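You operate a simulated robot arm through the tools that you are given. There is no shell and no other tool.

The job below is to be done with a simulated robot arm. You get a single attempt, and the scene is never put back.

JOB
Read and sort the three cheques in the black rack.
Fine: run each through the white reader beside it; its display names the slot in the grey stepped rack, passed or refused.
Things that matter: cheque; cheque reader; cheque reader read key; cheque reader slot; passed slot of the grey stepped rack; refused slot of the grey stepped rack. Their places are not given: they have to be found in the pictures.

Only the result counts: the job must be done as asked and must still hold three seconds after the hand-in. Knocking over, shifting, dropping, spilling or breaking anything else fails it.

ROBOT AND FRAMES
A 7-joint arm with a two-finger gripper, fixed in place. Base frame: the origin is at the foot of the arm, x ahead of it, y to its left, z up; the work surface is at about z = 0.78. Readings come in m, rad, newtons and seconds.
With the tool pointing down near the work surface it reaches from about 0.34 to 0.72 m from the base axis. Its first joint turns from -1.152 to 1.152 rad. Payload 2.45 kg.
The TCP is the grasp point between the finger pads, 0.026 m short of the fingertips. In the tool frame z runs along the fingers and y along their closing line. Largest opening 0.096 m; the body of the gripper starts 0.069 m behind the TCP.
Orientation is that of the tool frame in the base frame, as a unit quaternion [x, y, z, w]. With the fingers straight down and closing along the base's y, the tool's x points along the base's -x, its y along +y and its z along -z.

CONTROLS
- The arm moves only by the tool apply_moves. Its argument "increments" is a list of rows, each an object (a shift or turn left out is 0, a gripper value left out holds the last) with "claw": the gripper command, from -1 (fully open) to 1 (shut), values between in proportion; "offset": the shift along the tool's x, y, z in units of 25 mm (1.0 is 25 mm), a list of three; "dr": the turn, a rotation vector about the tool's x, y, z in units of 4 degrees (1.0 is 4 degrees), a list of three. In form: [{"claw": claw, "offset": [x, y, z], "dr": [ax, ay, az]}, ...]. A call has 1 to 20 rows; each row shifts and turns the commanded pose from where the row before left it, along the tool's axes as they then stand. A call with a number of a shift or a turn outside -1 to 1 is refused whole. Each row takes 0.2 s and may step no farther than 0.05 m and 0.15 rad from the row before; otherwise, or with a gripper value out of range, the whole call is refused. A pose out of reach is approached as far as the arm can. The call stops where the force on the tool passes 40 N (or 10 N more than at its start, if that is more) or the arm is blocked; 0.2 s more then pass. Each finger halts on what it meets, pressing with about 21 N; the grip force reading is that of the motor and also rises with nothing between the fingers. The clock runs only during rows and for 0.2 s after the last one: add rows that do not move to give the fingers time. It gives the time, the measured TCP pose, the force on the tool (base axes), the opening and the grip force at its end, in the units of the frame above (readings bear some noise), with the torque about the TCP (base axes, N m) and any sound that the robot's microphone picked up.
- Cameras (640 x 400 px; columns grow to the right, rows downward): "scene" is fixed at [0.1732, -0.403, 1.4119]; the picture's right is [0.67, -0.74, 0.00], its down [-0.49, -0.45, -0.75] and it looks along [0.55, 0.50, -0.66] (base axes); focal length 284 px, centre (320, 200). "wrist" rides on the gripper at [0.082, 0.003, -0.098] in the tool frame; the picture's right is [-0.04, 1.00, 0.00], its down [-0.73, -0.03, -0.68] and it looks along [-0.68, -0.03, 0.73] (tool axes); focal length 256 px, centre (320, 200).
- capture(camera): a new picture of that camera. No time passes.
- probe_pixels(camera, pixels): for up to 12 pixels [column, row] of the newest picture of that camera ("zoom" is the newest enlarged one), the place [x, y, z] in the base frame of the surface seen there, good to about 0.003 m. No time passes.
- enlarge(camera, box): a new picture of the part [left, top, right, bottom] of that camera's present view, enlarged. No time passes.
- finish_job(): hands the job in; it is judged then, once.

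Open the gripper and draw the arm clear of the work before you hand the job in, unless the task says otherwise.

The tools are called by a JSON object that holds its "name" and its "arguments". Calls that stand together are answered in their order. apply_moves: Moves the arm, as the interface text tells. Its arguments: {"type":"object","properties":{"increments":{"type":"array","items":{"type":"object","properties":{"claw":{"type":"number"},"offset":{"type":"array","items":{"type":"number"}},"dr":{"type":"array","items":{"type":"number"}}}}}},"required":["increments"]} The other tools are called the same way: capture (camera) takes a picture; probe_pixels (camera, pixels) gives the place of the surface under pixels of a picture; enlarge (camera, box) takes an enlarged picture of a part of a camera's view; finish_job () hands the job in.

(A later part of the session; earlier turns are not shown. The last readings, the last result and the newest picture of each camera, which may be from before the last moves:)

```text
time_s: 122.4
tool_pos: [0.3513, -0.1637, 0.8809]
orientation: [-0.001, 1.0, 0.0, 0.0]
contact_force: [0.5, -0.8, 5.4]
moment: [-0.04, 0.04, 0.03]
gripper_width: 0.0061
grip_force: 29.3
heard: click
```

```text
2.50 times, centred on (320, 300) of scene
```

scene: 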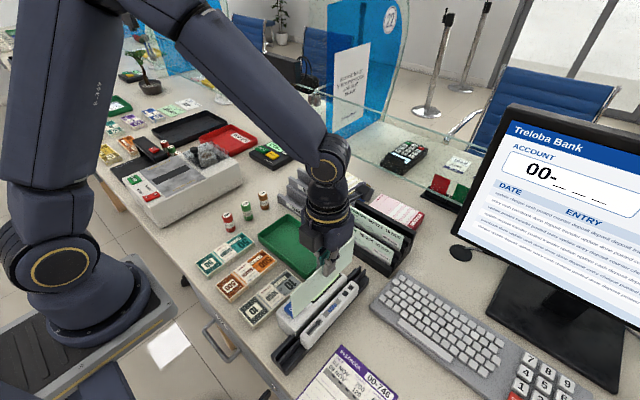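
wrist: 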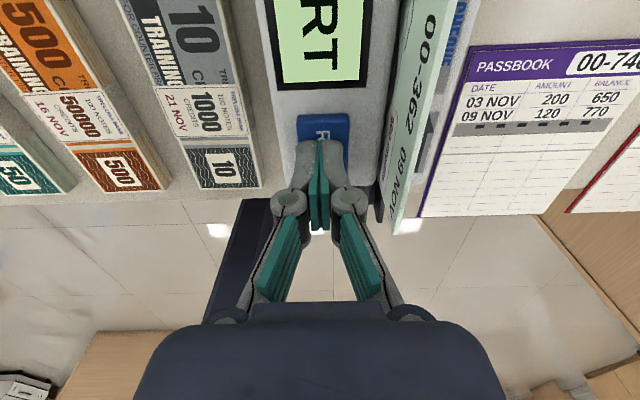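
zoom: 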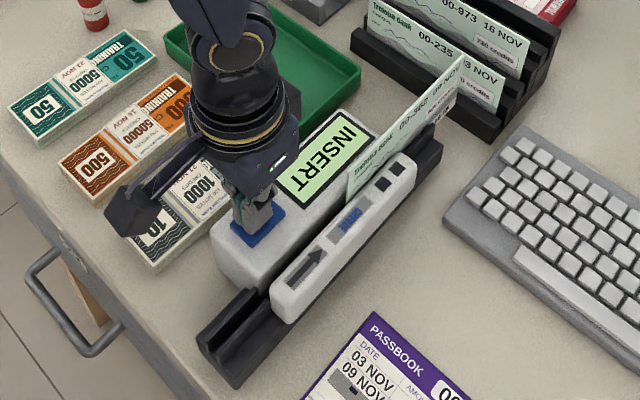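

Still INSERT. I rise off the key and take close looks at both ends of the reader to understand the channel better.

{"name": "apply_moves", "arguments": {"increments": [{"offset": [0, 0, -0.9]}, {"offset": [0, 0, -0.9]}, {"offset": [0, 0, -0.9]}, {"offset": [0, 0, -0.9]}, {"offset": [0, 0.5, -0.9]}, {"offset": [0, 1, -0.9]}, {"offset": [0, 1, 0]}, {"offset": [0, 1, 0]}, {}, {}]}}

{"name": "enlarge", "arguments": {"camera": "scene", "box": [265, 300, 335, 385]}}

{"name": "enlarge", "arguments": {"camera": "scene", "box": [300, 240, 400, 330]}}

```text
time_s: 124.6
tool_pos: [0.3501, -0.0778, 1.0184]
orientation: [-0.001, 1.0, 0.0, -0.001]
contact_force: [-0.6, -0.2, -0.3]
moment: [-0.01, 0.01, 0.01]
gripper_width: 0.0002
grip_force: 28.7
```

```text
4.71 times, centred on (300, 342) of scene
```

zoom: 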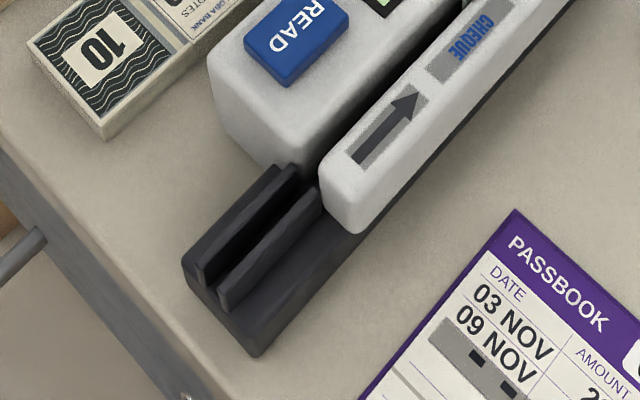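

```text
4.44 times, centred on (350, 285) of scene
```

zoom: 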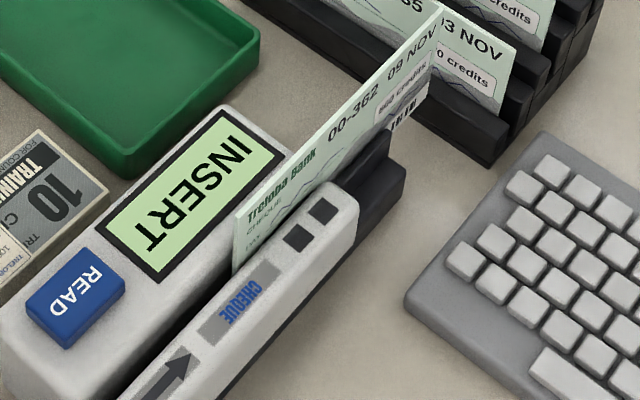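

The channel has symmetric open rails at both ends and an arrow, so it is meant for a run from the near end. My runs started at x≈0.318; I will start further back. First I re-grasp the cheque at the far end.

{"name": "apply_moves", "arguments": {"increments": [{"offset": [-0.8, -0.7, 0], "claw": 0.4}, {"offset": [-0.9, -0.75, 0]}, {"offset": [-0.9, -0.75, 0]}, {"offset": [-0.9, -0.75, 0]}, {"offset": [-0.9, -0.75, 0]}, {"offset": [-0.9, -0.75, 0]}, {"offset": [-0.9, -0.7, 0]}, {"offset": [0, 0, 1]}, {"offset": [0, 0, 1]}, {}, {}]}}

{"name": "enlarge", "arguments": {"camera": "wrist", "box": [240, 0, 400, 150]}}

```text
time_s: 127.0
tool_pos: [0.5079, -0.2064, 0.9664]
orientation: [-0.001, 1.0, 0.0, 0.0]
contact_force: [-0.4, 0.1, 0.3]
moment: [0.04, 0.0, 0.01]
gripper_width: 0.0288
grip_force: 0.0
```

```text
2.67 times, centred on (320, 75) of wrist
```

zoom: 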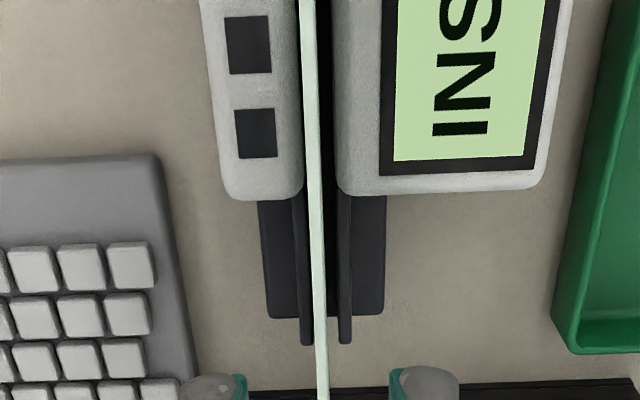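

I grip it, lift it clear, carry it back over the slot to the near end (x≈0.30) and lower it there so the run starts fresh.

{"name": "apply_moves", "arguments": {"increments": [{"offset": [0, 0, 0.8]}, {"offset": [0, 0, 0.8]}, {"offset": [0, 0, 0.8]}, {"offset": [0, 0, 0.6]}, {"claw": 1}, {}, {}, {"offset": [0, 0, -0.6]}, {"offset": [0, 0, -0.9]}, {"offset": [0, 0, -0.9]}, {"offset": [0.8, 0, 0]}, {"offset": [1, 0, 0]}, {"offset": [1, 0, 0]}, {"offset": [1, 0, 0]}, {"offset": [1, 0, 0]}, {"offset": [1, 0, 0]}, {"offset": [1, 0, 0]}, {"offset": [1, 0, 0]}, {"offset": [0.5, 0, 0]}, {}]}}

{"name": "enlarge", "arguments": {"camera": "scene", "box": [230, 220, 400, 390]}}

```text
time_s: 131.2
tool_pos: [0.2993, -0.2083, 0.9512]
orientation: [-0.001, 1.0, 0.0, 0.0]
contact_force: [-0.6, 0.0, -0.7]
moment: [0.0, 0.0, 0.04]
gripper_width: 0.0059
grip_force: 20.3
```

```text
2.35 times, centred on (315, 305) of scene
```

zoom: 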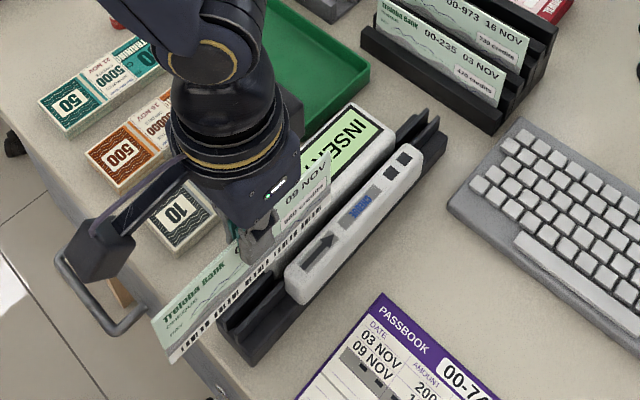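

I move a bit further back to x≈0.274 and lower the cheque onto the rails' floor there.

{"name": "apply_moves", "arguments": {"increments": [{"offset": [0.5, 0.03, 0]}, {"offset": [0.5, 0, 0]}, {}, {"offset": [0, 0, 0.5]}, {"offset": [0, 0, 0.6]}, {"offset": [0, 0, 0.5]}, {"offset": [0, 0, 0.4]}, {"offset": [0, 0, 0.2]}, {"offset": [0, 0, 0.1]}, {"offset": [0, 0, 0.06]}, {"offset": [0, 0, 0.04]}, {}]}}

{"name": "enlarge", "arguments": {"camera": "scene", "box": [230, 220, 400, 390]}}

```text
time_s: 133.8
tool_pos: [0.2738, -0.2066, 0.8914]
orientation: [-0.001, 1.0, 0.001, 0.0]
contact_force: [0.5, -0.3, -0.8]
moment: [0.02, -0.02, -0.02]
gripper_width: 0.0062
grip_force: 21.4
```

```text
2.35 times, centred on (315, 305) of scene
```

zoom: 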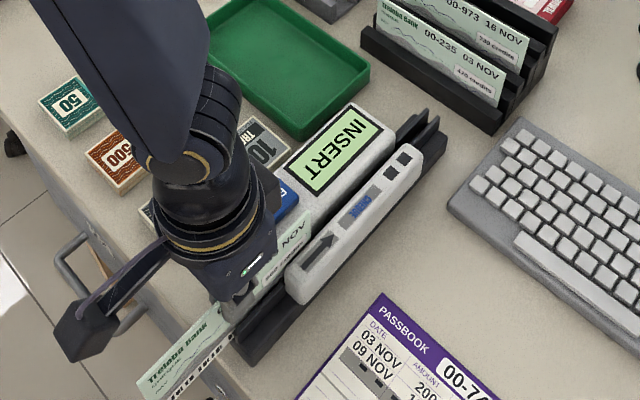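

Now the long run along the arrow, from x≈0.274 to x≈0.51, in one smooth motion.

{"name": "apply_moves", "arguments": {"increments": [{"offset": [-0.4, 0, 0]}, {"offset": [-0.7, 0, 0]}, {"offset": [-0.7, 0, 0]}, {"offset": [-0.7, 0, 0]}, {"offset": [-0.7, 0, 0]}, {"offset": [-0.7, 0, 0]}, {"offset": [-0.7, 0, 0]}, {"offset": [-0.7, 0, 0]}, {"offset": [-0.7, 0, 0]}, {"offset": [-0.7, 0, 0]}, {"offset": [-0.7, 0, 0]}, {"offset": [-0.7, 0, 0]}, {"offset": [-0.7, 0, 0]}, {"offset": [-0.6, 0, 0]}, {}]}}

{"name": "enlarge", "arguments": {"camera": "scene", "box": [230, 220, 400, 390]}}

```text
time_s: 137.0
tool_pos: [0.5082, -0.2044, 0.8912]
orientation: [0.0, 1.0, 0.001, -0.002]
contact_force: [-11.2, 0.1, 3.2]
moment: [0.03, 0.73, 0.05]
gripper_width: 0.0062
grip_force: 20.9
```

```text
2.35 times, centred on (315, 305) of scene
```

zoom: 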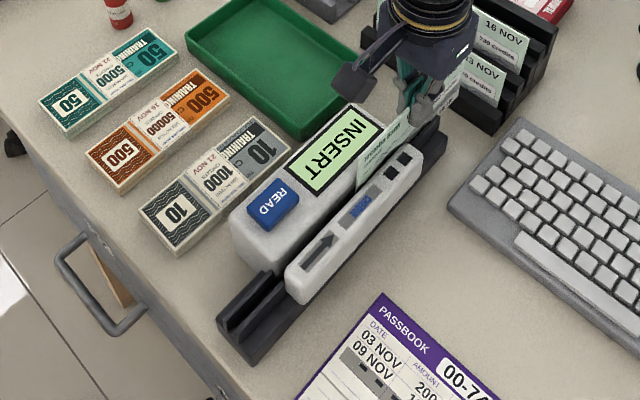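

A -11 N force in x: the leading edge touches the black rack. I back off 12 mm at once and check the rack.

{"name": "apply_moves", "arguments": {"increments": [{"offset": [0.25, 0, 0]}, {"offset": [0.25, 0, 0]}, {}]}}

{"name": "capture", "arguments": {"camera": "scene"}}

{"name": "enlarge", "arguments": {"camera": "scene", "box": [325, 180, 435, 280]}}

```text
time_s: 137.8
tool_pos: [0.498, -0.2052, 0.89]
orientation: [0.0, 1.0, 0.0, 0.0]
contact_force: [-0.4, 0.5, -0.8]
moment: [-0.01, 0.01, 0.02]
gripper_width: 0.0058
grip_force: 20.9
```

```text
taken
```

scene: 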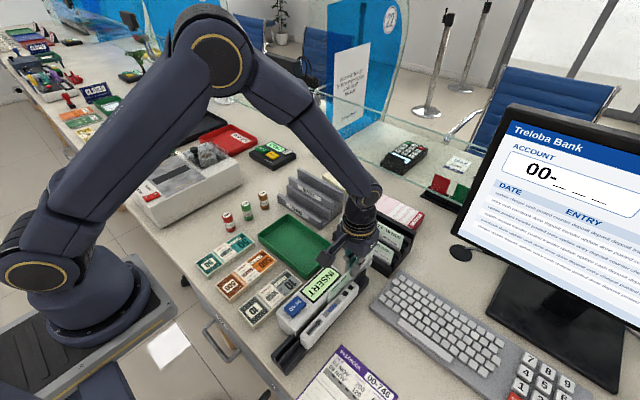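

```text
4.00 times, centred on (380, 230) of scene
```

zoom: 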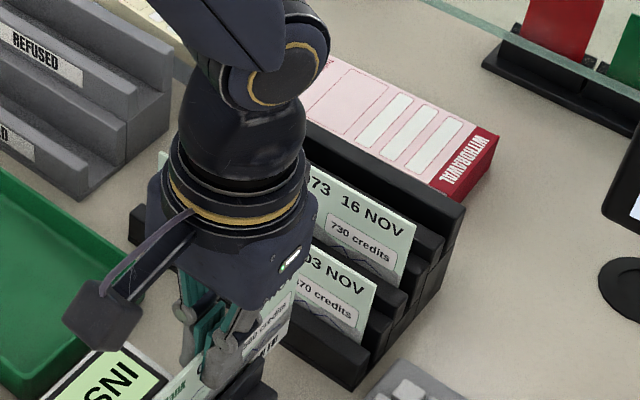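

The rack has not moved (its corner is still at zoom (362,386)). The display is still INSERT; I release here and press READ after this full run.

{"name": "apply_moves", "arguments": {"increments": [{"claw": 0.4}, {}, {}, {"offset": [0, 0, -0.9]}, {"offset": [0, 0, -0.9]}, {"offset": [0.9, 0.3, 0], "claw": 1}, {"offset": [1, 0.3, 0]}, {"offset": [1, 0.3, 0]}, {"offset": [1, 0.3, 0]}, {"offset": [1, 0.3, 0]}, {"offset": [0.9, 0.15, 0]}, {"offset": [0, 0, 0.7]}, {"offset": [0, 0, 0.8]}, {"offset": [0, 0, 0.3]}, {"offset": [0, 0, 0.1]}, {"offset": [0, 0, 0.1]}, {"offset": [0, 0, 0.1]}, {"offset": [0, 0, 0.05]}, {}]}}

{"name": "enlarge", "arguments": {"camera": "scene", "box": [240, 220, 400, 380]}}

```text
time_s: 141.8
tool_pos: [0.3526, -0.1649, 0.884]
orientation: [0.0, 1.0, 0.0, -0.001]
contact_force: [1.2, -0.5, 1.5]
moment: [-0.02, 0.03, -0.02]
gripper_width: 0.0063
grip_force: 28.2
heard: click
```

```text
2.50 times, centred on (320, 300) of scene
```

zoom: 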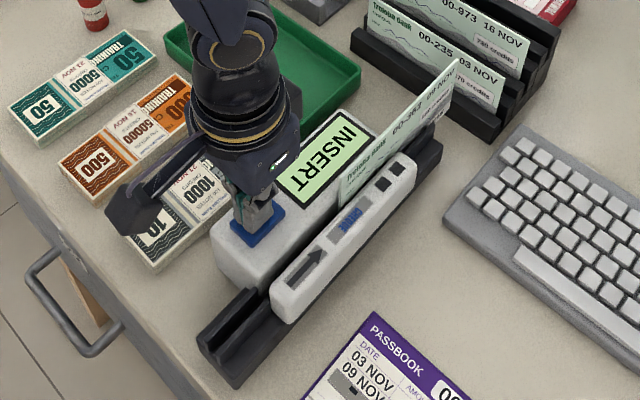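

INSERT again. Next test: place the cheque at the entry (near) end, press READ with it there, then run it forward with no backward motion. I go fetch it from the far end.

{"name": "apply_moves", "arguments": {"increments": [{"offset": [0, 0, -0.9]}, {"offset": [0, 0, -0.9]}, {"offset": [0, 0, -0.5], "claw": 0.4}, {"offset": [-0.9, -0.3, 0]}, {"offset": [-1, -0.3, 0]}, {"offset": [-1, -0.3, 0]}, {"offset": [-1, -0.3, 0]}, {"offset": [-1, -0.3, 0]}, {"offset": [-0.9, -0.15, 0]}, {}, {"offset": [0, 0, 0.7]}, {"offset": [0, 0, 0.7]}, {"offset": [0, 0, 0.55]}, {"claw": 1}, {}, {}, {"offset": [0, 0, -0.6]}, {"offset": [0, 0, -0.9]}, {"offset": [0, 0, -0.9]}, {}]}}

{"name": "capture", "arguments": {"camera": "wrist"}}

```text
time_s: 146.0
tool_pos: [0.4981, -0.2066, 0.9503]
orientation: [0.0, 1.0, 0.0, 0.0]
contact_force: [0.6, 0.1, 0.2]
moment: [0.02, -0.02, 0.02]
gripper_width: 0.006
grip_force: 20.7
```

```text
taken
```

wrist: 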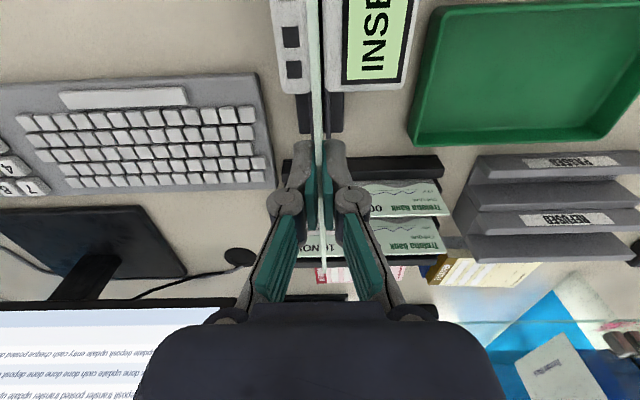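

Cheque in hand above the slot. I carry it back to x≈0.31, lower it onto the floor of the near end and release it.

{"name": "apply_moves", "arguments": {"increments": [{"offset": [0.6, 0, 0]}, {"offset": [1, 0, 0]}, {"offset": [1, 0, 0]}, {"offset": [1, 0, 0]}, {"offset": [1, 0, 0]}, {"offset": [1, 0, 0]}, {"offset": [1, 0, 0]}, {"offset": [0.9, 0, 0]}, {}, {"offset": [0, 0, 0.6]}, {"offset": [0, 0, 0.6]}, {"offset": [0, 0, 0.5]}, {"offset": [0, 0, 0.4]}, {"offset": [0, 0, 0.15]}, {"offset": [0, 0, 0.08]}, {"offset": [0, 0, 0.04]}, {}]}}

```text
time_s: 149.6
tool_pos: [0.3089, -0.2053, 0.8933]
orientation: [-0.001, 1.0, -0.001, 0.0]
contact_force: [-0.3, -0.4, -0.6]
moment: [0.05, -0.01, 0.02]
gripper_width: 0.0061
grip_force: 20.6
```

{"name": "apply_moves", "arguments": {"increments": [{"offset": [0, 0, 0.05]}, {"offset": [0, 0, 0.03]}, {}, {"claw": 0.7}, {}, {"claw": 0.4}, {}, {"offset": [0, 0, -0.6]}, {"offset": [0, 0, -0.9]}, {"offset": [0, 0, -0.8]}, {}]}}

{"name": "enlarge", "arguments": {"camera": "scene", "box": [230, 220, 400, 390]}}

{"name": "capture", "arguments": {"camera": "wrist"}}

```text
time_s: 152.0
tool_pos: [0.3076, -0.2055, 0.9478]
orientation: [-0.001, 1.0, 0.0, 0.0]
contact_force: [0.5, 1.1, 0.8]
moment: [0.0, 0.01, 0.0]
gripper_width: 0.0289
grip_force: 0.0
```

```text
2.35 times, centred on (315, 305) of scene
```

zoom: 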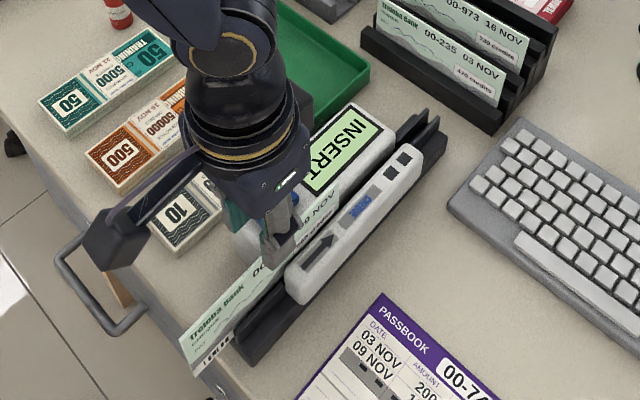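

```text
taken
```

wrist: 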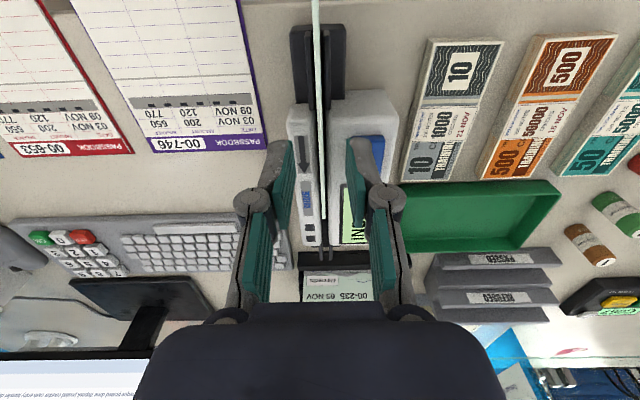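

It stands in the near end. I press READ with it there.

{"name": "apply_moves", "arguments": {"increments": [{"offset": [-0.6, 0.54, 0]}, {"offset": [-0.6, 0.54, 0], "claw": 1}, {"offset": [-0.6, 0.54, 0]}, {}, {}, {"offset": [0, 0, 0.8]}, {"offset": [0, 0, 0.8]}, {"offset": [0, 0, 0.65]}, {"offset": [0, 0, 0.1]}, {"offset": [0, 0, 0.1]}, {"offset": [0, 0, 0.1]}, {"offset": [0, 0, 0.08]}, {}]}}

{"name": "enlarge", "arguments": {"camera": "scene", "box": [240, 220, 400, 380]}}

```text
time_s: 154.8
tool_pos: [0.3541, -0.1631, 0.8825]
orientation: [0.0, 1.0, 0.0, 0.0]
contact_force: [0.6, -1.2, 2.4]
moment: [-0.01, -0.01, -0.01]
gripper_width: 0.0057
grip_force: 28.8
heard: click
```

```text
2.50 times, centred on (320, 300) of scene
```

zoom: 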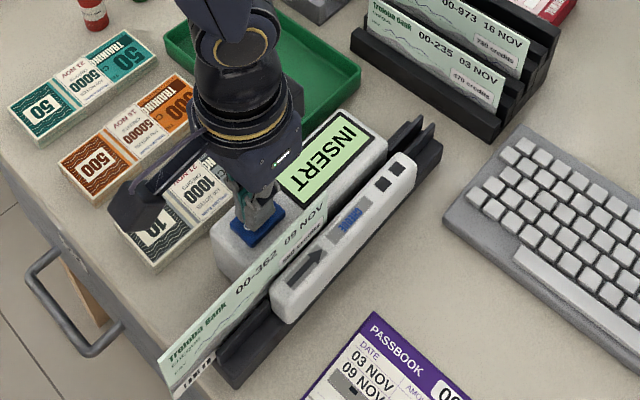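

Still INSERT; now I grip it immediately and run it forward in one go.

{"name": "apply_moves", "arguments": {"increments": [{"offset": [0, 0, -0.9]}, {"offset": [0, 0, -0.9], "claw": 0.4}, {"offset": [0.9, -0.85, 0]}, {"offset": [0.9, -0.85, 0]}, {"offset": [0, 0, 0.73]}, {"offset": [0, 0, 0.73]}, {"claw": 1}, {}, {}, {"offset": [-0.6, 0, 0]}, {"offset": [-0.9, 0, 0]}, {"offset": [-0.9, 0, 0]}, {"offset": [-0.9, 0, 0]}, {"offset": [-0.9, 0, 0]}, {"offset": [-0.9, 0, 0]}, {"offset": [-0.9, 0, 0]}, {"offset": [-0.9, 0, 0]}, {"offset": [-0.5, 0, 0]}, {}]}}

{"name": "enlarge", "arguments": {"camera": "scene", "box": [240, 220, 400, 380]}}

```text
time_s: 158.8
tool_pos: [0.4948, -0.2057, 0.891]
orientation: [0.0, 1.0, 0.0, 0.0]
contact_force: [-4.1, 0.0, 8.4]
moment: [-0.06, 0.29, 0.02]
gripper_width: 0.0057
grip_force: 21.3
```

```text
2.50 times, centred on (320, 300) of scene
```

zoom: 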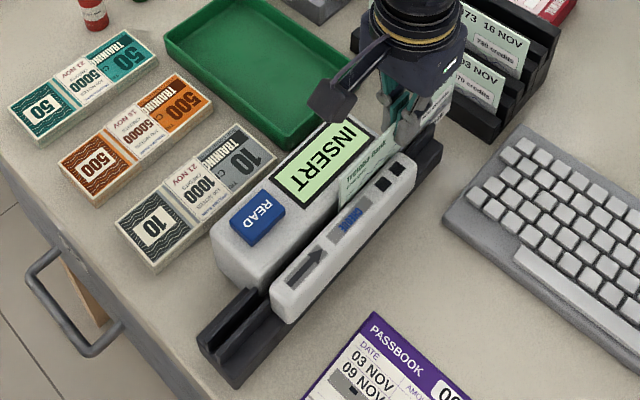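

Face toward -y seems ruled out. An operator reads the labels from the +y side and would see the cheque's face there, moving right-to-left along the arrow; so I flip the cheque to face +y and do the full-length run from the near end. Lift and start turning.

{"name": "apply_moves", "arguments": {"increments": [{"offset": [0.1, 0, -0.3]}, {"offset": [0, 0, -0.7]}, {"offset": [0, 0, -1]}, {"offset": [0, 0, -1]}, {"offset": [0, 0, -1]}, {"offset": [0.5, 0, -0.4]}, {"offset": [0.9, 0, 0]}, {"offset": [0.9, 0, 0]}, {"offset": [0.9, 0, 0]}, {"offset": [0.4, 0, 0]}, {"dr": [0, 0, 0.5]}, {"dr": [0, 0, 1]}, {"dr": [0, 0, 1]}, {"dr": [0, 0, 1]}, {"dr": [0, 0, 1]}, {"dr": [0, 0, 1]}, {"dr": [0, 0, 1]}, {"dr": [0, 0, 1]}, {"dr": [0, 0, 1]}, {"dr": [0, 0, 1]}]}}

{"name": "apply_moves", "arguments": {"increments": [{"dr": [0, 0, 1]}, {"dr": [0, 0, 1]}, {"dr": [0, 0, 1]}, {"dr": [0, 0, 1]}, {"dr": [0, 0, 1]}, {"dr": [0, 0, 1]}, {"dr": [0, 0, 1]}, {"dr": [0, 0, 1]}, {"dr": [0, 0, 1]}, {"dr": [0, 0, 1]}, {"dr": [0, 0, 1]}, {"dr": [0, 0, 1]}, {"dr": [0, 0, 1]}, {"dr": [0, 0, 1]}, {"dr": [0, 0, 1]}, {"dr": [0, 0, 1]}, {"dr": [0, 0, 1]}, {"dr": [0, 0, 1]}, {"dr": [0, 0, 1]}, {"dr": [0, 0, 1]}]}}

{"name": "apply_moves", "arguments": {"increments": [{"dr": [0, 0, 1]}, {"dr": [0, 0, 1]}, {"dr": [0, 0, 1]}, {"dr": [0, 0, 1]}, {"dr": [0, 0, 1]}, {"dr": [0, 0, 1]}, {"dr": [0, 0, 1]}, {"dr": [0, 0, 1]}, {"dr": [0, 0, 1]}, {"dr": [0, 0, 1]}, {"dr": [0, 0, 1]}, {"dr": [0, 0, 1]}, {"dr": [0, 0, 1]}, {"dr": [0, 0, 1]}, {"dr": [0, 0, 1]}, {"dr": [0, 0, 0.5]}, {}, {}]}}

{"name": "capture", "arguments": {"camera": "wrist"}}

```text
time_s: 163.0
tool_pos: [0.4026, -0.2076, 0.9999]
orientation: [0.326, 0.945, 0.0, 0.0]
contact_force: [-0.7, 1.0, 0.1]
moment: [0.0, -0.03, 0.02]
gripper_width: 0.0062
grip_force: 21.0
```

```text
time_s: 167.2
tool_pos: [0.401, -0.2064, 1.0008]
orientation: [0.858, 0.514, 0.0, 0.0]
contact_force: [-0.7, 0.1, -0.3]
moment: [0.01, -0.02, -0.02]
gripper_width: 0.0059
grip_force: 21.0
```

```text
time_s: 171.0
tool_pos: [0.4023, -0.2064, 1.0006]
orientation: [1.0, 0.0, 0.0, 0.0]
contact_force: [0.9, 0.4, -0.4]
moment: [0.0, 0.0, 0.04]
gripper_width: 0.0061
grip_force: 21.2
```

```text
taken
```

wrist: 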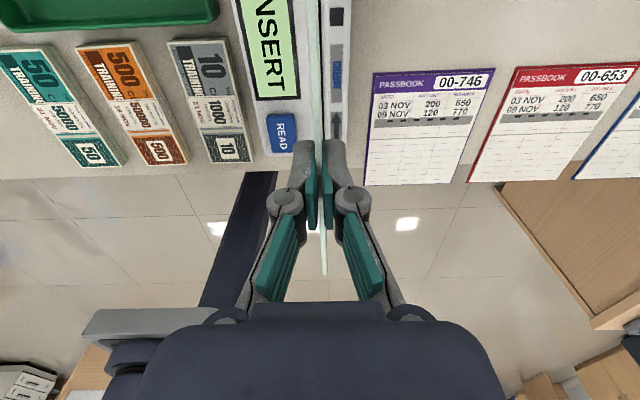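

Turned; now I move to the near end (x≈0.275) and lower into the rails.

{"name": "apply_moves", "arguments": {"increments": [{"offset": [-0.7, 0, 0]}, {"offset": [-1, 0, 0]}, {"offset": [-1, 0, 0]}, {"offset": [-1, 0, 0]}, {"offset": [-1, 0, 0]}, {"offset": [-0.4, 0, 0]}, {}, {"offset": [0, 0, 0.8]}, {"offset": [0, 0, 0.8]}, {"offset": [0, 0, 0.8]}, {"offset": [0, 0, 0.6]}, {"offset": [0, 0, 0.5]}, {"offset": [0, 0, 0.4]}, {"offset": [0, 0, 0.2]}, {"offset": [0, 0, 0.1]}, {"offset": [0, 0, 0.06]}, {}]}}

{"name": "enlarge", "arguments": {"camera": "scene", "box": [230, 220, 400, 390]}}

```text
time_s: 174.6
tool_pos: [0.273, -0.2082, 0.894]
orientation: [1.0, 0.001, 0.0, 0.0]
contact_force: [0.5, 0.1, 0.4]
moment: [-0.02, -0.03, 0.0]
gripper_width: 0.006
grip_force: 21.1
```

```text
2.35 times, centred on (315, 305) of scene
```

zoom: 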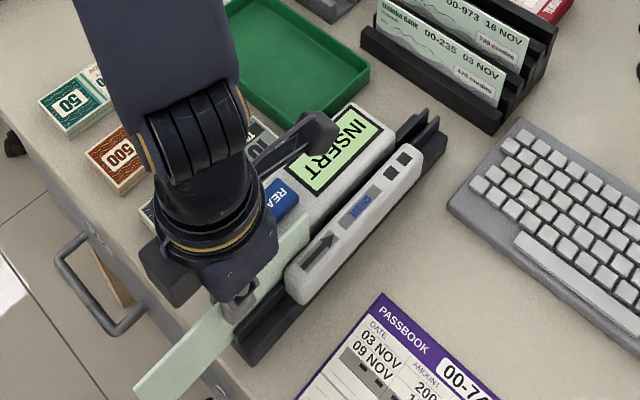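

In the rails. I lower the last ~2.5 mm and run it forward along the arrow to x≈0.495.

{"name": "apply_moves", "arguments": {"increments": [{"offset": [0, -0.03, 0.06]}, {"offset": [0, 0, 0.04]}, {"offset": [0.4, 0, 0]}, {"offset": [0.8, 0, 0]}, {"offset": [0.8, 0, 0]}, {"offset": [0.8, 0, 0]}, {"offset": [0.8, 0, 0]}, {"offset": [0.8, 0, 0]}, {"offset": [0.8, 0, 0]}, {"offset": [0.8, 0, 0]}, {"offset": [0.8, 0, 0]}, {"offset": [0.8, 0, 0]}, {"offset": [0.8, 0, 0]}, {"offset": [0.4, 0, 0]}, {}]}}

{"name": "enlarge", "arguments": {"camera": "scene", "box": [240, 220, 400, 380]}}

```text
time_s: 177.8
tool_pos: [0.4943, -0.2067, 0.8914]
orientation: [1.0, 0.0, 0.0, 0.0]
contact_force: [-1.1, -0.5, -0.4]
moment: [0.0, -0.02, -0.03]
gripper_width: 0.0057
grip_force: 21.4
```

```text
2.50 times, centred on (320, 300) of scene
```

zoom: 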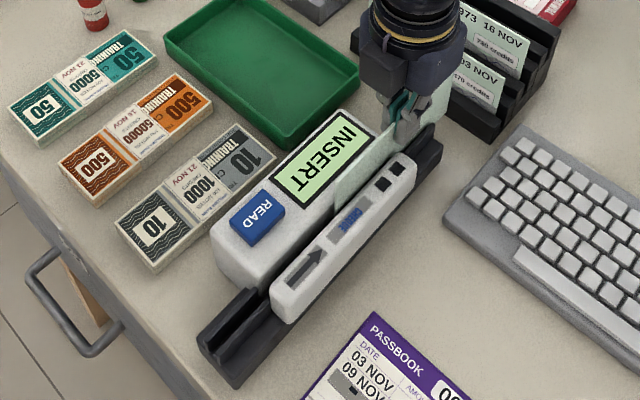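

Still INSERT. Before more trials I look for instructions in the scene: the sheet on the blue panel and the small print on the monitor.

{"name": "enlarge", "arguments": {"camera": "scene", "box": [320, 30, 390, 120]}}

{"name": "enlarge", "arguments": {"camera": "scene", "box": [480, 100, 640, 300]}}

```text
4.44 times, centred on (355, 75) of scene
```

zoom: 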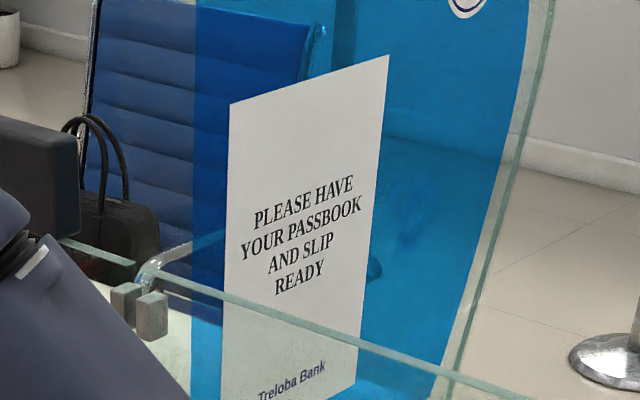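

```text
2.00 times, centred on (560, 200) of scene
```

zoom: 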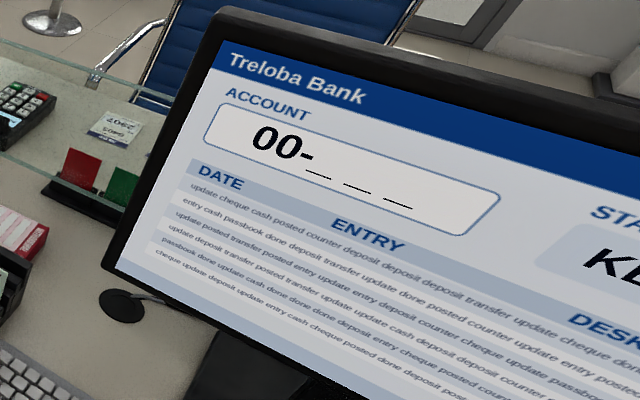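

Nothing useful there (they concern passbooks). I check the cheque's real seating depth where it protrudes from the far end of the rails.

{"name": "enlarge", "arguments": {"camera": "scene", "box": [325, 225, 385, 285]}}

```text
6.67 times, centred on (355, 255) of scene
```

zoom: 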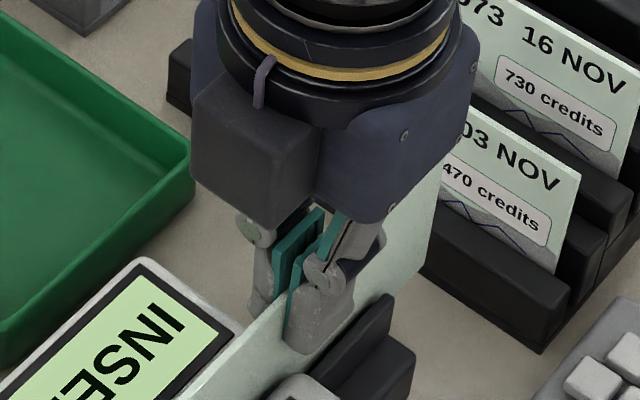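

{"name": "probe_pixels", "arguments": {"camera": "zoom", "pixels": [[430, 200], [425, 240], [422, 265], [418, 280], [412, 288], [405, 294], [408, 300], [415, 295], [392, 295], [385, 300], [400, 345], [420, 310]]}}

```text
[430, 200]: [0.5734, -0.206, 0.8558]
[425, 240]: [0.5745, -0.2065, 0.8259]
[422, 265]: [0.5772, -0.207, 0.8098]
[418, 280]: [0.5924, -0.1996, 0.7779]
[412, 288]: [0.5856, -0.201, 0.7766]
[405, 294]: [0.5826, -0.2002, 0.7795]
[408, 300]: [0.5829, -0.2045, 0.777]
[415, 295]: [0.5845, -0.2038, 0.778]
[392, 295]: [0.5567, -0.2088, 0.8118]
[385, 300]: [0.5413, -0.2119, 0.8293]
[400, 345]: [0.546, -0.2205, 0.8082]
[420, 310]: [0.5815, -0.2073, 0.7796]
```

The bottom edge is at z≈0.810, truly seated. I release here and press READ after this full run (face +y).

{"name": "apply_moves", "arguments": {"increments": [{"claw": 0.4}, {}, {}, {"offset": [0, 0, -0.9]}, {"offset": [0, 0, -0.9]}, {"offset": [-0.9, -0.3, 0], "claw": 1}, {"offset": [-1, -0.3, 0]}, {"offset": [-1, -0.3, 0]}, {"offset": [-1, -0.3, 0]}, {"offset": [-1, -0.3, 0]}, {"offset": [-0.75, -0.15, 0]}, {"offset": [0, 0, 0.7]}, {"offset": [0, 0, 0.8]}, {"offset": [0, 0, 0.3]}, {"offset": [0, 0, 0.1]}, {"offset": [0, 0, 0.1]}, {"offset": [0, 0, 0.1]}, {"offset": [0, 0, 0.08]}, {}]}}

{"name": "enlarge", "arguments": {"camera": "scene", "box": [240, 220, 400, 380]}}

```text
time_s: 181.8
tool_pos: [0.3531, -0.166, 0.8825]
orientation: [1.0, 0.0, -0.001, 0.0]
contact_force: [-0.1, -0.8, 2.6]
moment: [-0.03, 0.01, 0.0]
gripper_width: 0.0058
grip_force: 28.2
heard: click
```

```text
2.50 times, centred on (320, 300) of scene
```

zoom: 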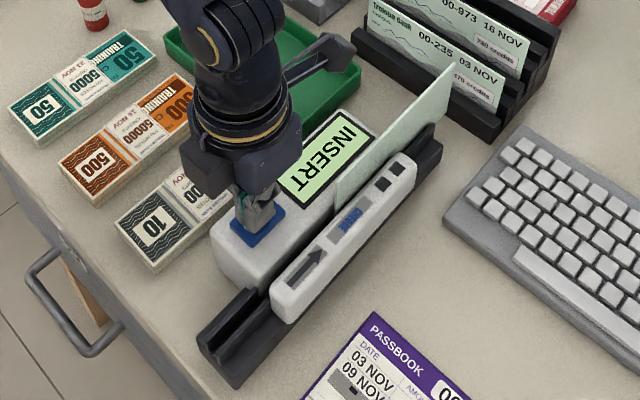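

INSERT. Last combination: face +y at the entry end, READ, then an immediate run. I fetch the cheque back to the near end.

{"name": "apply_moves", "arguments": {"increments": [{"offset": [0, 0, -0.9]}, {"offset": [0, 0, -0.9]}, {"offset": [0, 0, -0.5], "claw": 0.4}, {"offset": [0.9, 0.3, 0]}, {"offset": [1, 0.3, 0]}, {"offset": [1, 0.3, 0]}, {"offset": [1, 0.3, 0]}, {"offset": [1, 0.3, 0]}, {"offset": [0.75, 0.15, 0]}, {}, {"offset": [0, 0, 0.7]}, {"offset": [0, 0, 0.7]}, {"offset": [0, 0, 0.58]}, {"claw": 1}, {}, {}, {"offset": [0, 0, -0.6]}, {"offset": [0, 0, -0.9]}, {"offset": [0, 0, -0.9]}, {}]}}

{"name": "apply_moves", "arguments": {"increments": [{"offset": [-0.6, 0, 0]}, {"offset": [-1, 0, 0]}, {"offset": [-1, 0, 0]}, {"offset": [-1, 0, 0]}, {"offset": [-1, 0, 0]}, {"offset": [-1, 0, 0]}, {"offset": [-1, 0, 0]}, {"offset": [-0.8, 0, 0]}, {}, {"offset": [0, 0, 0.6]}, {"offset": [0, 0, 0.6]}, {"offset": [0, 0, 0.5]}, {"offset": [0, 0, 0.4]}, {"offset": [0, 0, 0.15]}, {"offset": [0, 0, 0.08]}, {"offset": [0, 0, 0.04]}, {}]}}

```text
time_s: 186.0
tool_pos: [0.4938, -0.2077, 0.9503]
orientation: [1.0, 0.001, 0.001, 0.0]
contact_force: [0.2, -0.4, -0.6]
moment: [-0.03, -0.02, -0.02]
gripper_width: 0.0062
grip_force: 20.9
```

```text
time_s: 189.6
tool_pos: [0.3097, -0.2055, 0.8897]
orientation: [1.0, 0.0, 0.0, 0.001]
contact_force: [0.5, -0.1, 0.0]
moment: [-0.03, 0.02, -0.01]
gripper_width: 0.0061
grip_force: 21.2
```

Seated at the near end (TCP 0.8897). I release, move to the key and press READ.

{"name": "apply_moves", "arguments": {"increments": [{"offset": [0, 0, 0.03]}, {"claw": 0.7}, {}, {"claw": 0.4}, {}, {"offset": [0, 0, -0.9]}, {"offset": [0, 0, -0.9]}, {"offset": [0.58, -0.54, 0], "claw": 1}, {"offset": [0.58, -0.54, 0]}, {"offset": [0.58, -0.54, 0]}, {}, {"offset": [0, 0, 0.8]}, {"offset": [0, 0, 0.8]}, {"offset": [0, 0, 0.1]}, {"offset": [0, 0, 0.1]}, {"offset": [0, 0, 0.1]}, {"offset": [0, 0, 0.1]}, {}]}}

{"name": "enlarge", "arguments": {"camera": "scene", "box": [240, 220, 400, 380]}}

```text
time_s: 193.4
tool_pos: [0.3527, -0.1665, 0.8846]
orientation: [1.0, 0.0, 0.0, 0.0]
contact_force: [0.1, 0.1, 1.4]
moment: [0.02, 0.01, 0.0]
gripper_width: 0.0062
grip_force: 28.2
```

```text
2.50 times, centred on (320, 300) of scene
```

zoom: 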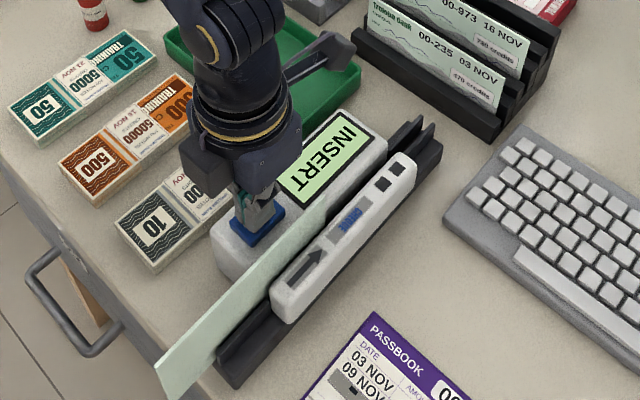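

No click yet (TCP 0.8846); I press 2–3 mm more until it clicks.

{"name": "apply_moves", "arguments": {"increments": [{"offset": [0, 0, 0.06]}, {"offset": [0, 0, 0.06]}, {}]}}

{"name": "enlarge", "arguments": {"camera": "scene", "box": [240, 220, 400, 380]}}

```text
time_s: 194.2
tool_pos: [0.3528, -0.1659, 0.8818]
orientation: [1.0, 0.0, 0.001, 0.0]
contact_force: [1.0, -1.8, 1.4]
moment: [-0.02, 0.02, 0.02]
gripper_width: 0.0061
grip_force: 28.2
heard: click
```

```text
2.50 times, centred on (320, 300) of scene
```

zoom: 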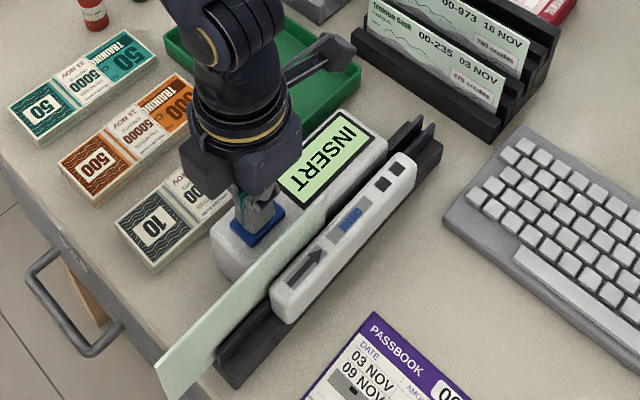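

Clicked; immediately grip and run it forward.

{"name": "apply_moves", "arguments": {"increments": [{"offset": [0, 0, -0.9]}, {"offset": [0, 0, -0.9], "claw": 0.4}, {"offset": [-0.86, 0.8, 0]}, {"offset": [-0.86, 0.8, 0]}, {"offset": [0, 0, 0.74]}, {"offset": [0, 0, 0.74]}, {"claw": 1}, {}, {}, {"offset": [0.6, 0, 0]}, {"offset": [0.9, 0, 0]}, {"offset": [0.9, 0, 0]}, {"offset": [0.9, 0, 0]}, {"offset": [0.9, 0, 0]}, {"offset": [0.9, 0, 0]}, {"offset": [0.9, 0, 0]}, {"offset": [0.9, 0, 0]}, {"offset": [0.4, 0, 0]}, {}]}}

{"name": "enlarge", "arguments": {"camera": "scene", "box": [240, 220, 400, 380]}}

```text
time_s: 198.2
tool_pos: [0.4926, -0.2076, 0.8896]
orientation: [1.0, -0.001, 0.001, 0.0]
contact_force: [0.4, 0.0, -1.0]
moment: [0.02, 0.03, 0.03]
gripper_width: 0.0061
grip_force: 21.4
```

```text
2.50 times, centred on (320, 300) of scene
```

zoom: 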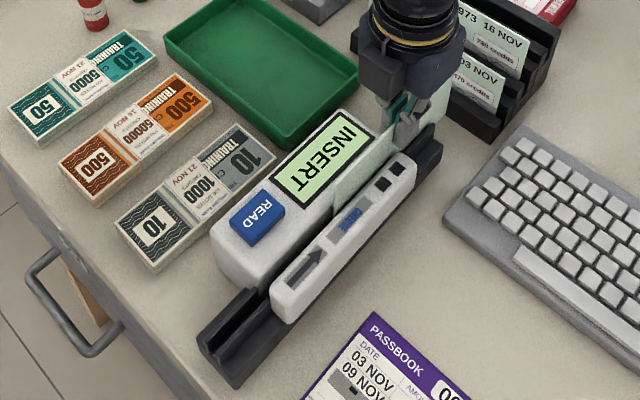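

Still INSERT. Perhaps my runs were too fast; I test a slow pass: first back to the near end at ~0.05 m/s (this also tests the reverse direction), watching the display.

{"name": "apply_moves", "arguments": {"increments": [{"offset": [-0.45, 0, 0]}, {"offset": [-0.45, 0, 0]}, {"offset": [-0.45, 0, 0]}, {"offset": [-0.45, 0, 0]}, {"offset": [-0.45, 0, 0]}, {"offset": [-0.45, 0, 0]}, {"offset": [-0.45, 0, 0]}, {"offset": [-0.45, 0, 0]}, {"offset": [-0.45, 0, 0]}, {"offset": [-0.45, 0, 0]}, {"offset": [-0.45, 0, 0]}, {"offset": [-0.45, 0, 0]}, {"offset": [-0.45, 0, 0]}, {"offset": [-0.45, 0, 0]}, {"offset": [-0.45, 0, 0]}, {"offset": [-0.45, 0, 0]}, {"offset": [-0.45, 0, 0]}, {"offset": [-0.45, 0, 0]}, {"offset": [-0.45, 0, 0]}, {}]}}

{"name": "enlarge", "arguments": {"camera": "scene", "box": [230, 220, 400, 390]}}

```text
time_s: 202.4
tool_pos: [0.2791, -0.2043, 0.8902]
orientation: [1.0, 0.001, -0.001, -0.001]
contact_force: [0.7, 0.3, -0.5]
moment: [0.0, 0.01, 0.03]
gripper_width: 0.0059
grip_force: 20.7
```

```text
2.35 times, centred on (315, 305) of scene
```

zoom: 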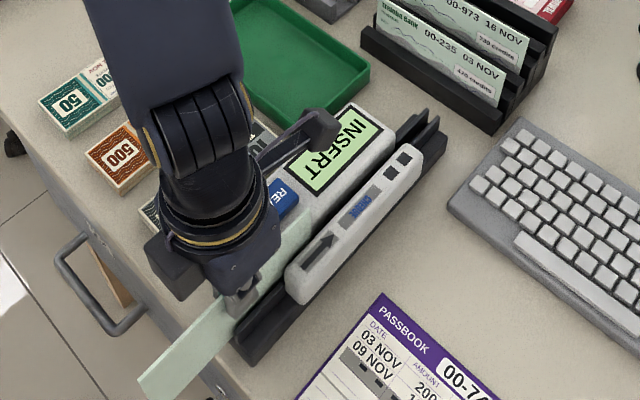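

Now a slow forward run (≈0.045 m/s) from the near end to x≈0.46.

{"name": "apply_moves", "arguments": {"increments": [{"offset": [0.36, 0, 0]}, {"offset": [0.36, 0, 0]}, {"offset": [0.36, 0, 0]}, {"offset": [0.36, 0, 0]}, {"offset": [0.36, 0, 0]}, {"offset": [0.36, 0, 0]}, {"offset": [0.36, 0, 0]}, {"offset": [0.36, 0, 0]}, {"offset": [0.36, 0, 0]}, {"offset": [0.36, 0, 0]}, {"offset": [0.36, 0, 0]}, {"offset": [0.36, 0, 0]}, {"offset": [0.36, 0, 0]}, {"offset": [0.36, 0, 0]}, {"offset": [0.36, 0, 0]}, {"offset": [0.36, 0, 0]}, {"offset": [0.36, 0, 0]}, {"offset": [0.36, 0, 0]}, {"offset": [0.36, 0, 0]}, {"offset": [0.36, 0, 0]}]}}

{"name": "enlarge", "arguments": {"camera": "scene", "box": [240, 220, 400, 380]}}

```text
time_s: 206.6
tool_pos: [0.4585, -0.2049, 0.8893]
orientation: [1.0, 0.001, 0.001, 0.001]
contact_force: [-0.2, -0.4, -0.1]
moment: [-0.02, 0.03, 0.0]
gripper_width: 0.0059
grip_force: 20.4
```

```text
2.50 times, centred on (320, 300) of scene
```

zoom: 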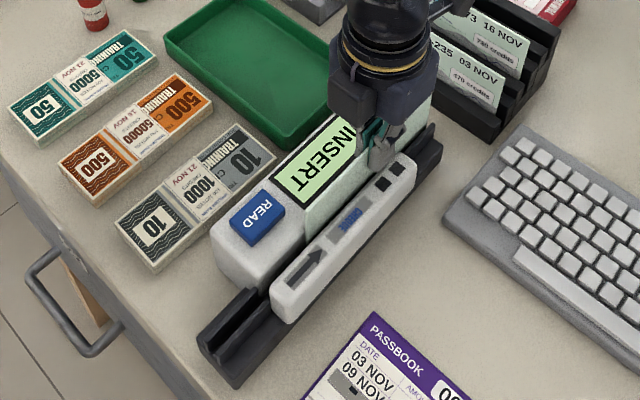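

Still INSERT with a slow pass. I release it here at x≈0.458 (fully inside the channel, toward the far end) and press READ at this position.

{"name": "apply_moves", "arguments": {"increments": [{"claw": 0.7}, {}, {"claw": 0.4}, {}, {"offset": [0, 0, -0.9]}, {"offset": [0, 0, -0.9]}, {"offset": [-0.9, -0.4, 0], "claw": 1}, {"offset": [-1, -0.4, 0]}, {"offset": [-1, -0.4, 0]}, {"offset": [-1, -0.4, 0]}, {"offset": [-0.3, 0, 0]}, {"offset": [0, 0, 0.8]}, {"offset": [0, 0, 0.8]}, {"offset": [0, 0, 0.12]}, {"offset": [0, 0, 0.12]}, {"offset": [0, 0, 0.12]}, {"offset": [0, 0, 0.1]}, {}]}}

{"name": "enlarge", "arguments": {"camera": "scene", "box": [240, 220, 400, 380]}}

```text
time_s: 210.4
tool_pos: [0.3537, -0.1666, 0.8835]
orientation: [1.0, 0.0, 0.0, 0.0]
contact_force: [0.6, 1.2, 2.4]
moment: [0.03, 0.0, -0.03]
gripper_width: 0.0058
grip_force: 29.1
heard: click
```

```text
2.50 times, centred on (320, 300) of scene
```

zoom: 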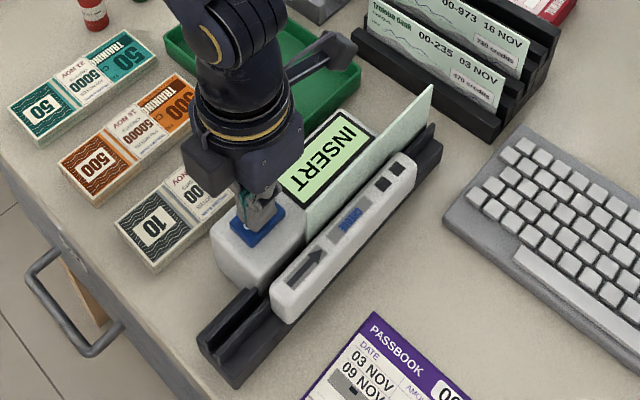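

INSERT again. While on the key, I test a firmer, longer press.

{"name": "apply_moves", "arguments": {"increments": [{"offset": [0, 0, 0.06]}, {"offset": [0, 0, 0.06]}, {"offset": [0, 0, 0.04]}, {}, {}, {}, {}, {}, {}]}}

{"name": "enlarge", "arguments": {"camera": "scene", "box": [240, 220, 400, 380]}}

{"name": "enlarge", "arguments": {"camera": "wrist", "box": [240, 80, 400, 220]}}

```text
time_s: 212.4
tool_pos: [0.3539, -0.1661, 0.8795]
orientation: [1.0, 0.0, 0.001, 0.0]
contact_force: [-3.2, -1.3, 10.4]
moment: [-0.04, 0.12, 0.0]
gripper_width: 0.0059
grip_force: 28.7
```

```text
2.50 times, centred on (320, 300) of scene
```

zoom: 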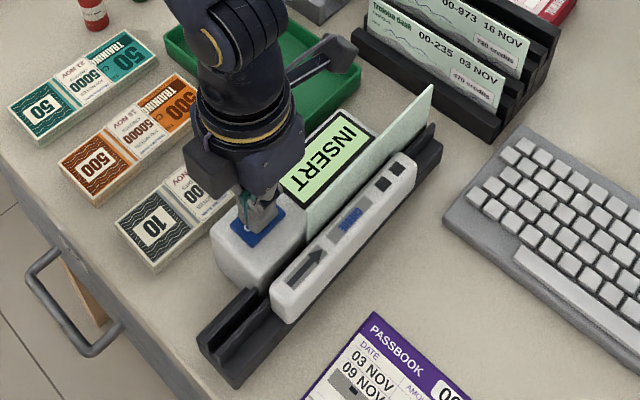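

```text
2.86 times, centred on (320, 150) of wrist
```

zoom: 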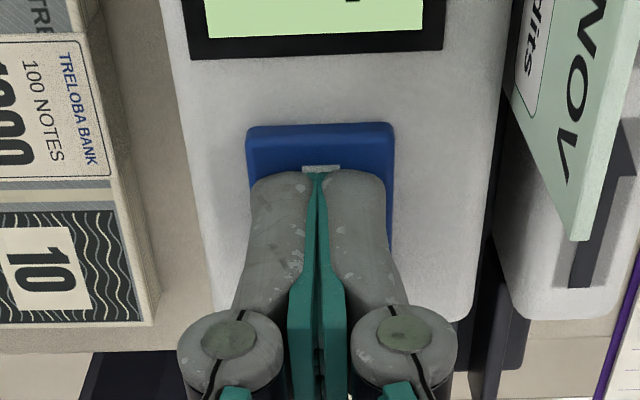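

A firm press changes nothing. One untested position remains near the entry with the cheque fully inside the channel (x≈0.355); I slide it there and press READ once more before changing approach.

{"name": "apply_moves", "arguments": {"increments": [{"offset": [0, 0, -0.9]}, {"offset": [0, 0, -1], "claw": 0.4}, {"offset": [0.9, 0.4, 0]}, {"offset": [1, 0.4, 0]}, {"offset": [1, 0.4, 0]}, {"offset": [1, 0.4, 0]}, {"offset": [0.3, 0, 0]}, {"offset": [0, 0, 0.75]}, {"offset": [0, 0, 0.73]}, {"claw": 1}, {}, {}, {"offset": [-0.8, 0, 0]}, {"offset": [-0.9, 0, 0]}, {"offset": [-0.9, 0, 0]}, {"offset": [-0.9, 0, 0]}, {"offset": [-0.65, 0, 0]}, {"claw": 0.6}, {}, {}]}}

{"name": "apply_moves", "arguments": {"increments": [{"claw": 0.4}, {"offset": [0, 0, -0.9]}, {"offset": [0, 0, -0.9]}, {"offset": [0, -0.8, 0], "claw": 1}, {"offset": [0, -0.82, 0]}, {}, {}, {"offset": [0, 0, 0.8]}, {"offset": [0, 0, 0.8]}, {"offset": [0, 0, 0.12]}, {"offset": [0, 0, 0.12]}, {"offset": [0, 0, 0.12]}, {"offset": [0, 0, 0.1]}, {}]}}

{"name": "enlarge", "arguments": {"camera": "scene", "box": [240, 220, 400, 380]}}

```text
time_s: 216.6
tool_pos: [0.3557, -0.2066, 0.8916]
orientation: [1.0, 0.0, 0.0, 0.0]
contact_force: [0.0, 0.6, 0.1]
moment: [0.0, -0.02, -0.04]
gripper_width: 0.0192
grip_force: 0.1
```

```text
time_s: 219.6
tool_pos: [0.3555, -0.1651, 0.8832]
orientation: [1.0, 0.0, 0.0, 0.0]
contact_force: [0.3, 0.0, 1.2]
moment: [0.0, 0.03, -0.01]
gripper_width: 0.0061
grip_force: 28.7
heard: click
```

```text
2.50 times, centred on (320, 300) of scene
```

zoom: 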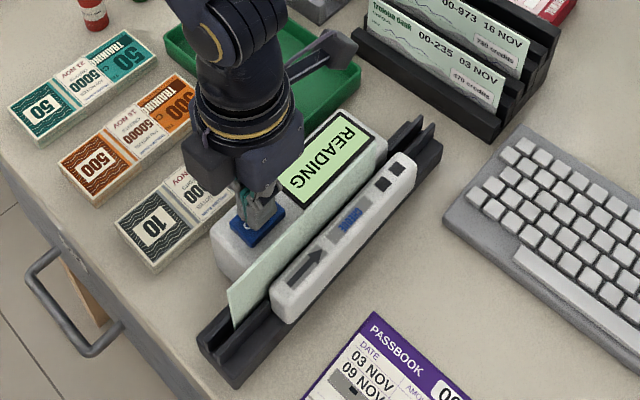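

The display changed to READING with the cheque at x≈0.355. I hold still a moment and watch what it shows next.

{"name": "apply_moves", "arguments": {"increments": [{}, {}, {}]}}

{"name": "enlarge", "arguments": {"camera": "scene", "box": [240, 220, 400, 380]}}

```text
time_s: 220.4
tool_pos: [0.3551, -0.1642, 0.8827]
orientation: [1.0, 0.001, 0.0, 0.0]
contact_force: [-0.7, 0.1, 1.9]
moment: [0.0, -0.02, 0.0]
gripper_width: 0.006
grip_force: 27.7
```

```text
2.50 times, centred on (320, 300) of scene
```

zoom: 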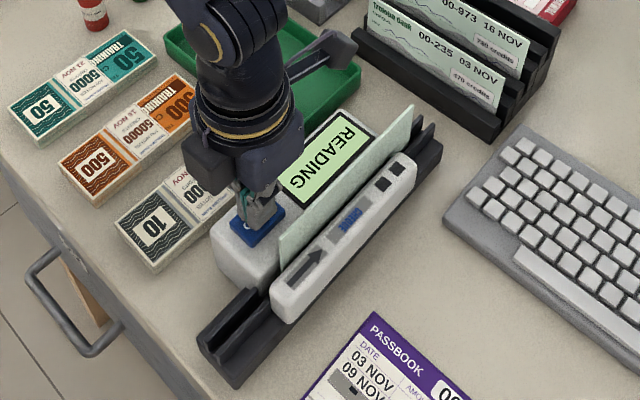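

The reader is pulling the cheque through by itself. I lift off the key and wait for the result.

{"name": "apply_moves", "arguments": {"increments": [{"offset": [0, 0, -0.5]}, {"offset": [0, 0, -0.8]}, {"offset": [0, 0, -0.8]}, {"offset": [0, 0, -0.8]}, {}, {}]}}

{"name": "enlarge", "arguments": {"camera": "scene", "box": [240, 220, 400, 380]}}

```text
time_s: 221.8
tool_pos: [0.3558, -0.1649, 0.9562]
orientation: [1.0, 0.0, 0.0, 0.0]
contact_force: [0.1, -0.6, 0.2]
moment: [0.01, 0.0, -0.02]
gripper_width: 0.0
grip_force: 28.6
```

```text
2.50 times, centred on (320, 300) of scene
```

zoom: 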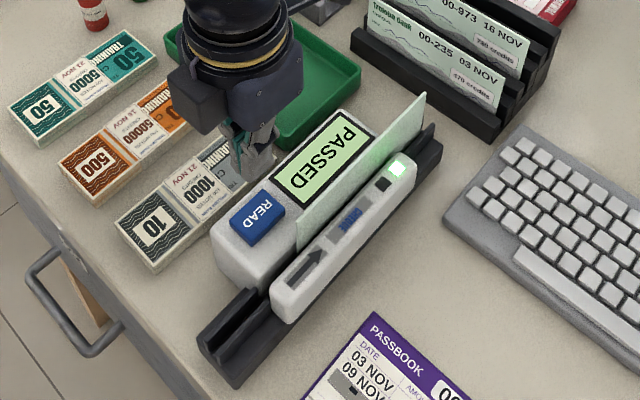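

Result: PASSED for cheque 00-362 (green light). So the cheque must stand at the entry end (x≈0.355, face +y) when READ is pressed, and the reader feeds it. I locate the cheque now to pick it up.

{"name": "probe_pixels", "arguments": {"camera": "zoom", "pixels": [[298, 215], [300, 235], [425, 95], [424, 115], [360, 160], [340, 178], [420, 150], [398, 168]]}}

```text
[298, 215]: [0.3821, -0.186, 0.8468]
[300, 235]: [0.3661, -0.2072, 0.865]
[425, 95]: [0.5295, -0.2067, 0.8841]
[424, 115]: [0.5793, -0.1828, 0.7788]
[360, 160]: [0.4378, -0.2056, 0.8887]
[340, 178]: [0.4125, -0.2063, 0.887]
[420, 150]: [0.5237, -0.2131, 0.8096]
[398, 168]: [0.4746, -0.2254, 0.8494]
```

The cheque now spans x≈0.365–0.531 (centre ≈0.448). I move over it, descend and grip.

{"name": "apply_moves", "arguments": {"increments": [{"offset": [0.6, 0.4, 0], "claw": 0.4}, {"offset": [1, 0.4, 0]}, {"offset": [1, 0.4, 0]}, {"offset": [1, 0.44, 0]}, {"offset": [0.1, 0, 0]}, {}, {"offset": [0, 0, 0.8]}, {"offset": [0, 0, 0.8]}, {"offset": [0, 0, 0.6]}, {"offset": [0, 0, 0.43]}, {"claw": 1}, {}, {}, {}]}}

{"name": "enlarge", "arguments": {"camera": "scene", "box": [240, 220, 400, 380]}}

```text
time_s: 224.8
tool_pos: [0.4486, -0.207, 0.8894]
orientation: [1.0, 0.0, 0.0, 0.0]
contact_force: [0.1, 0.3, 0.3]
moment: [-0.01, 0.01, 0.02]
gripper_width: 0.0058
grip_force: 20.8
```

```text
2.50 times, centred on (320, 300) of scene
```

zoom: 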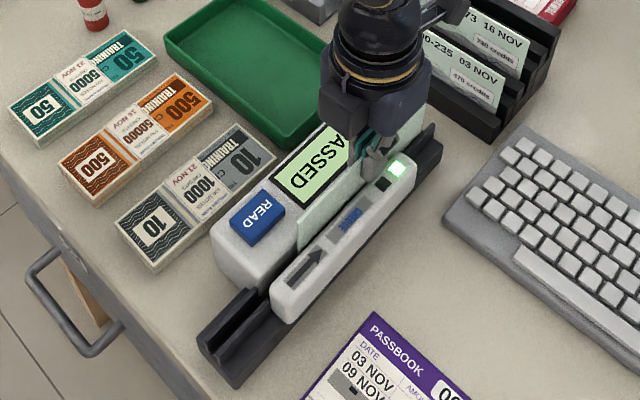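

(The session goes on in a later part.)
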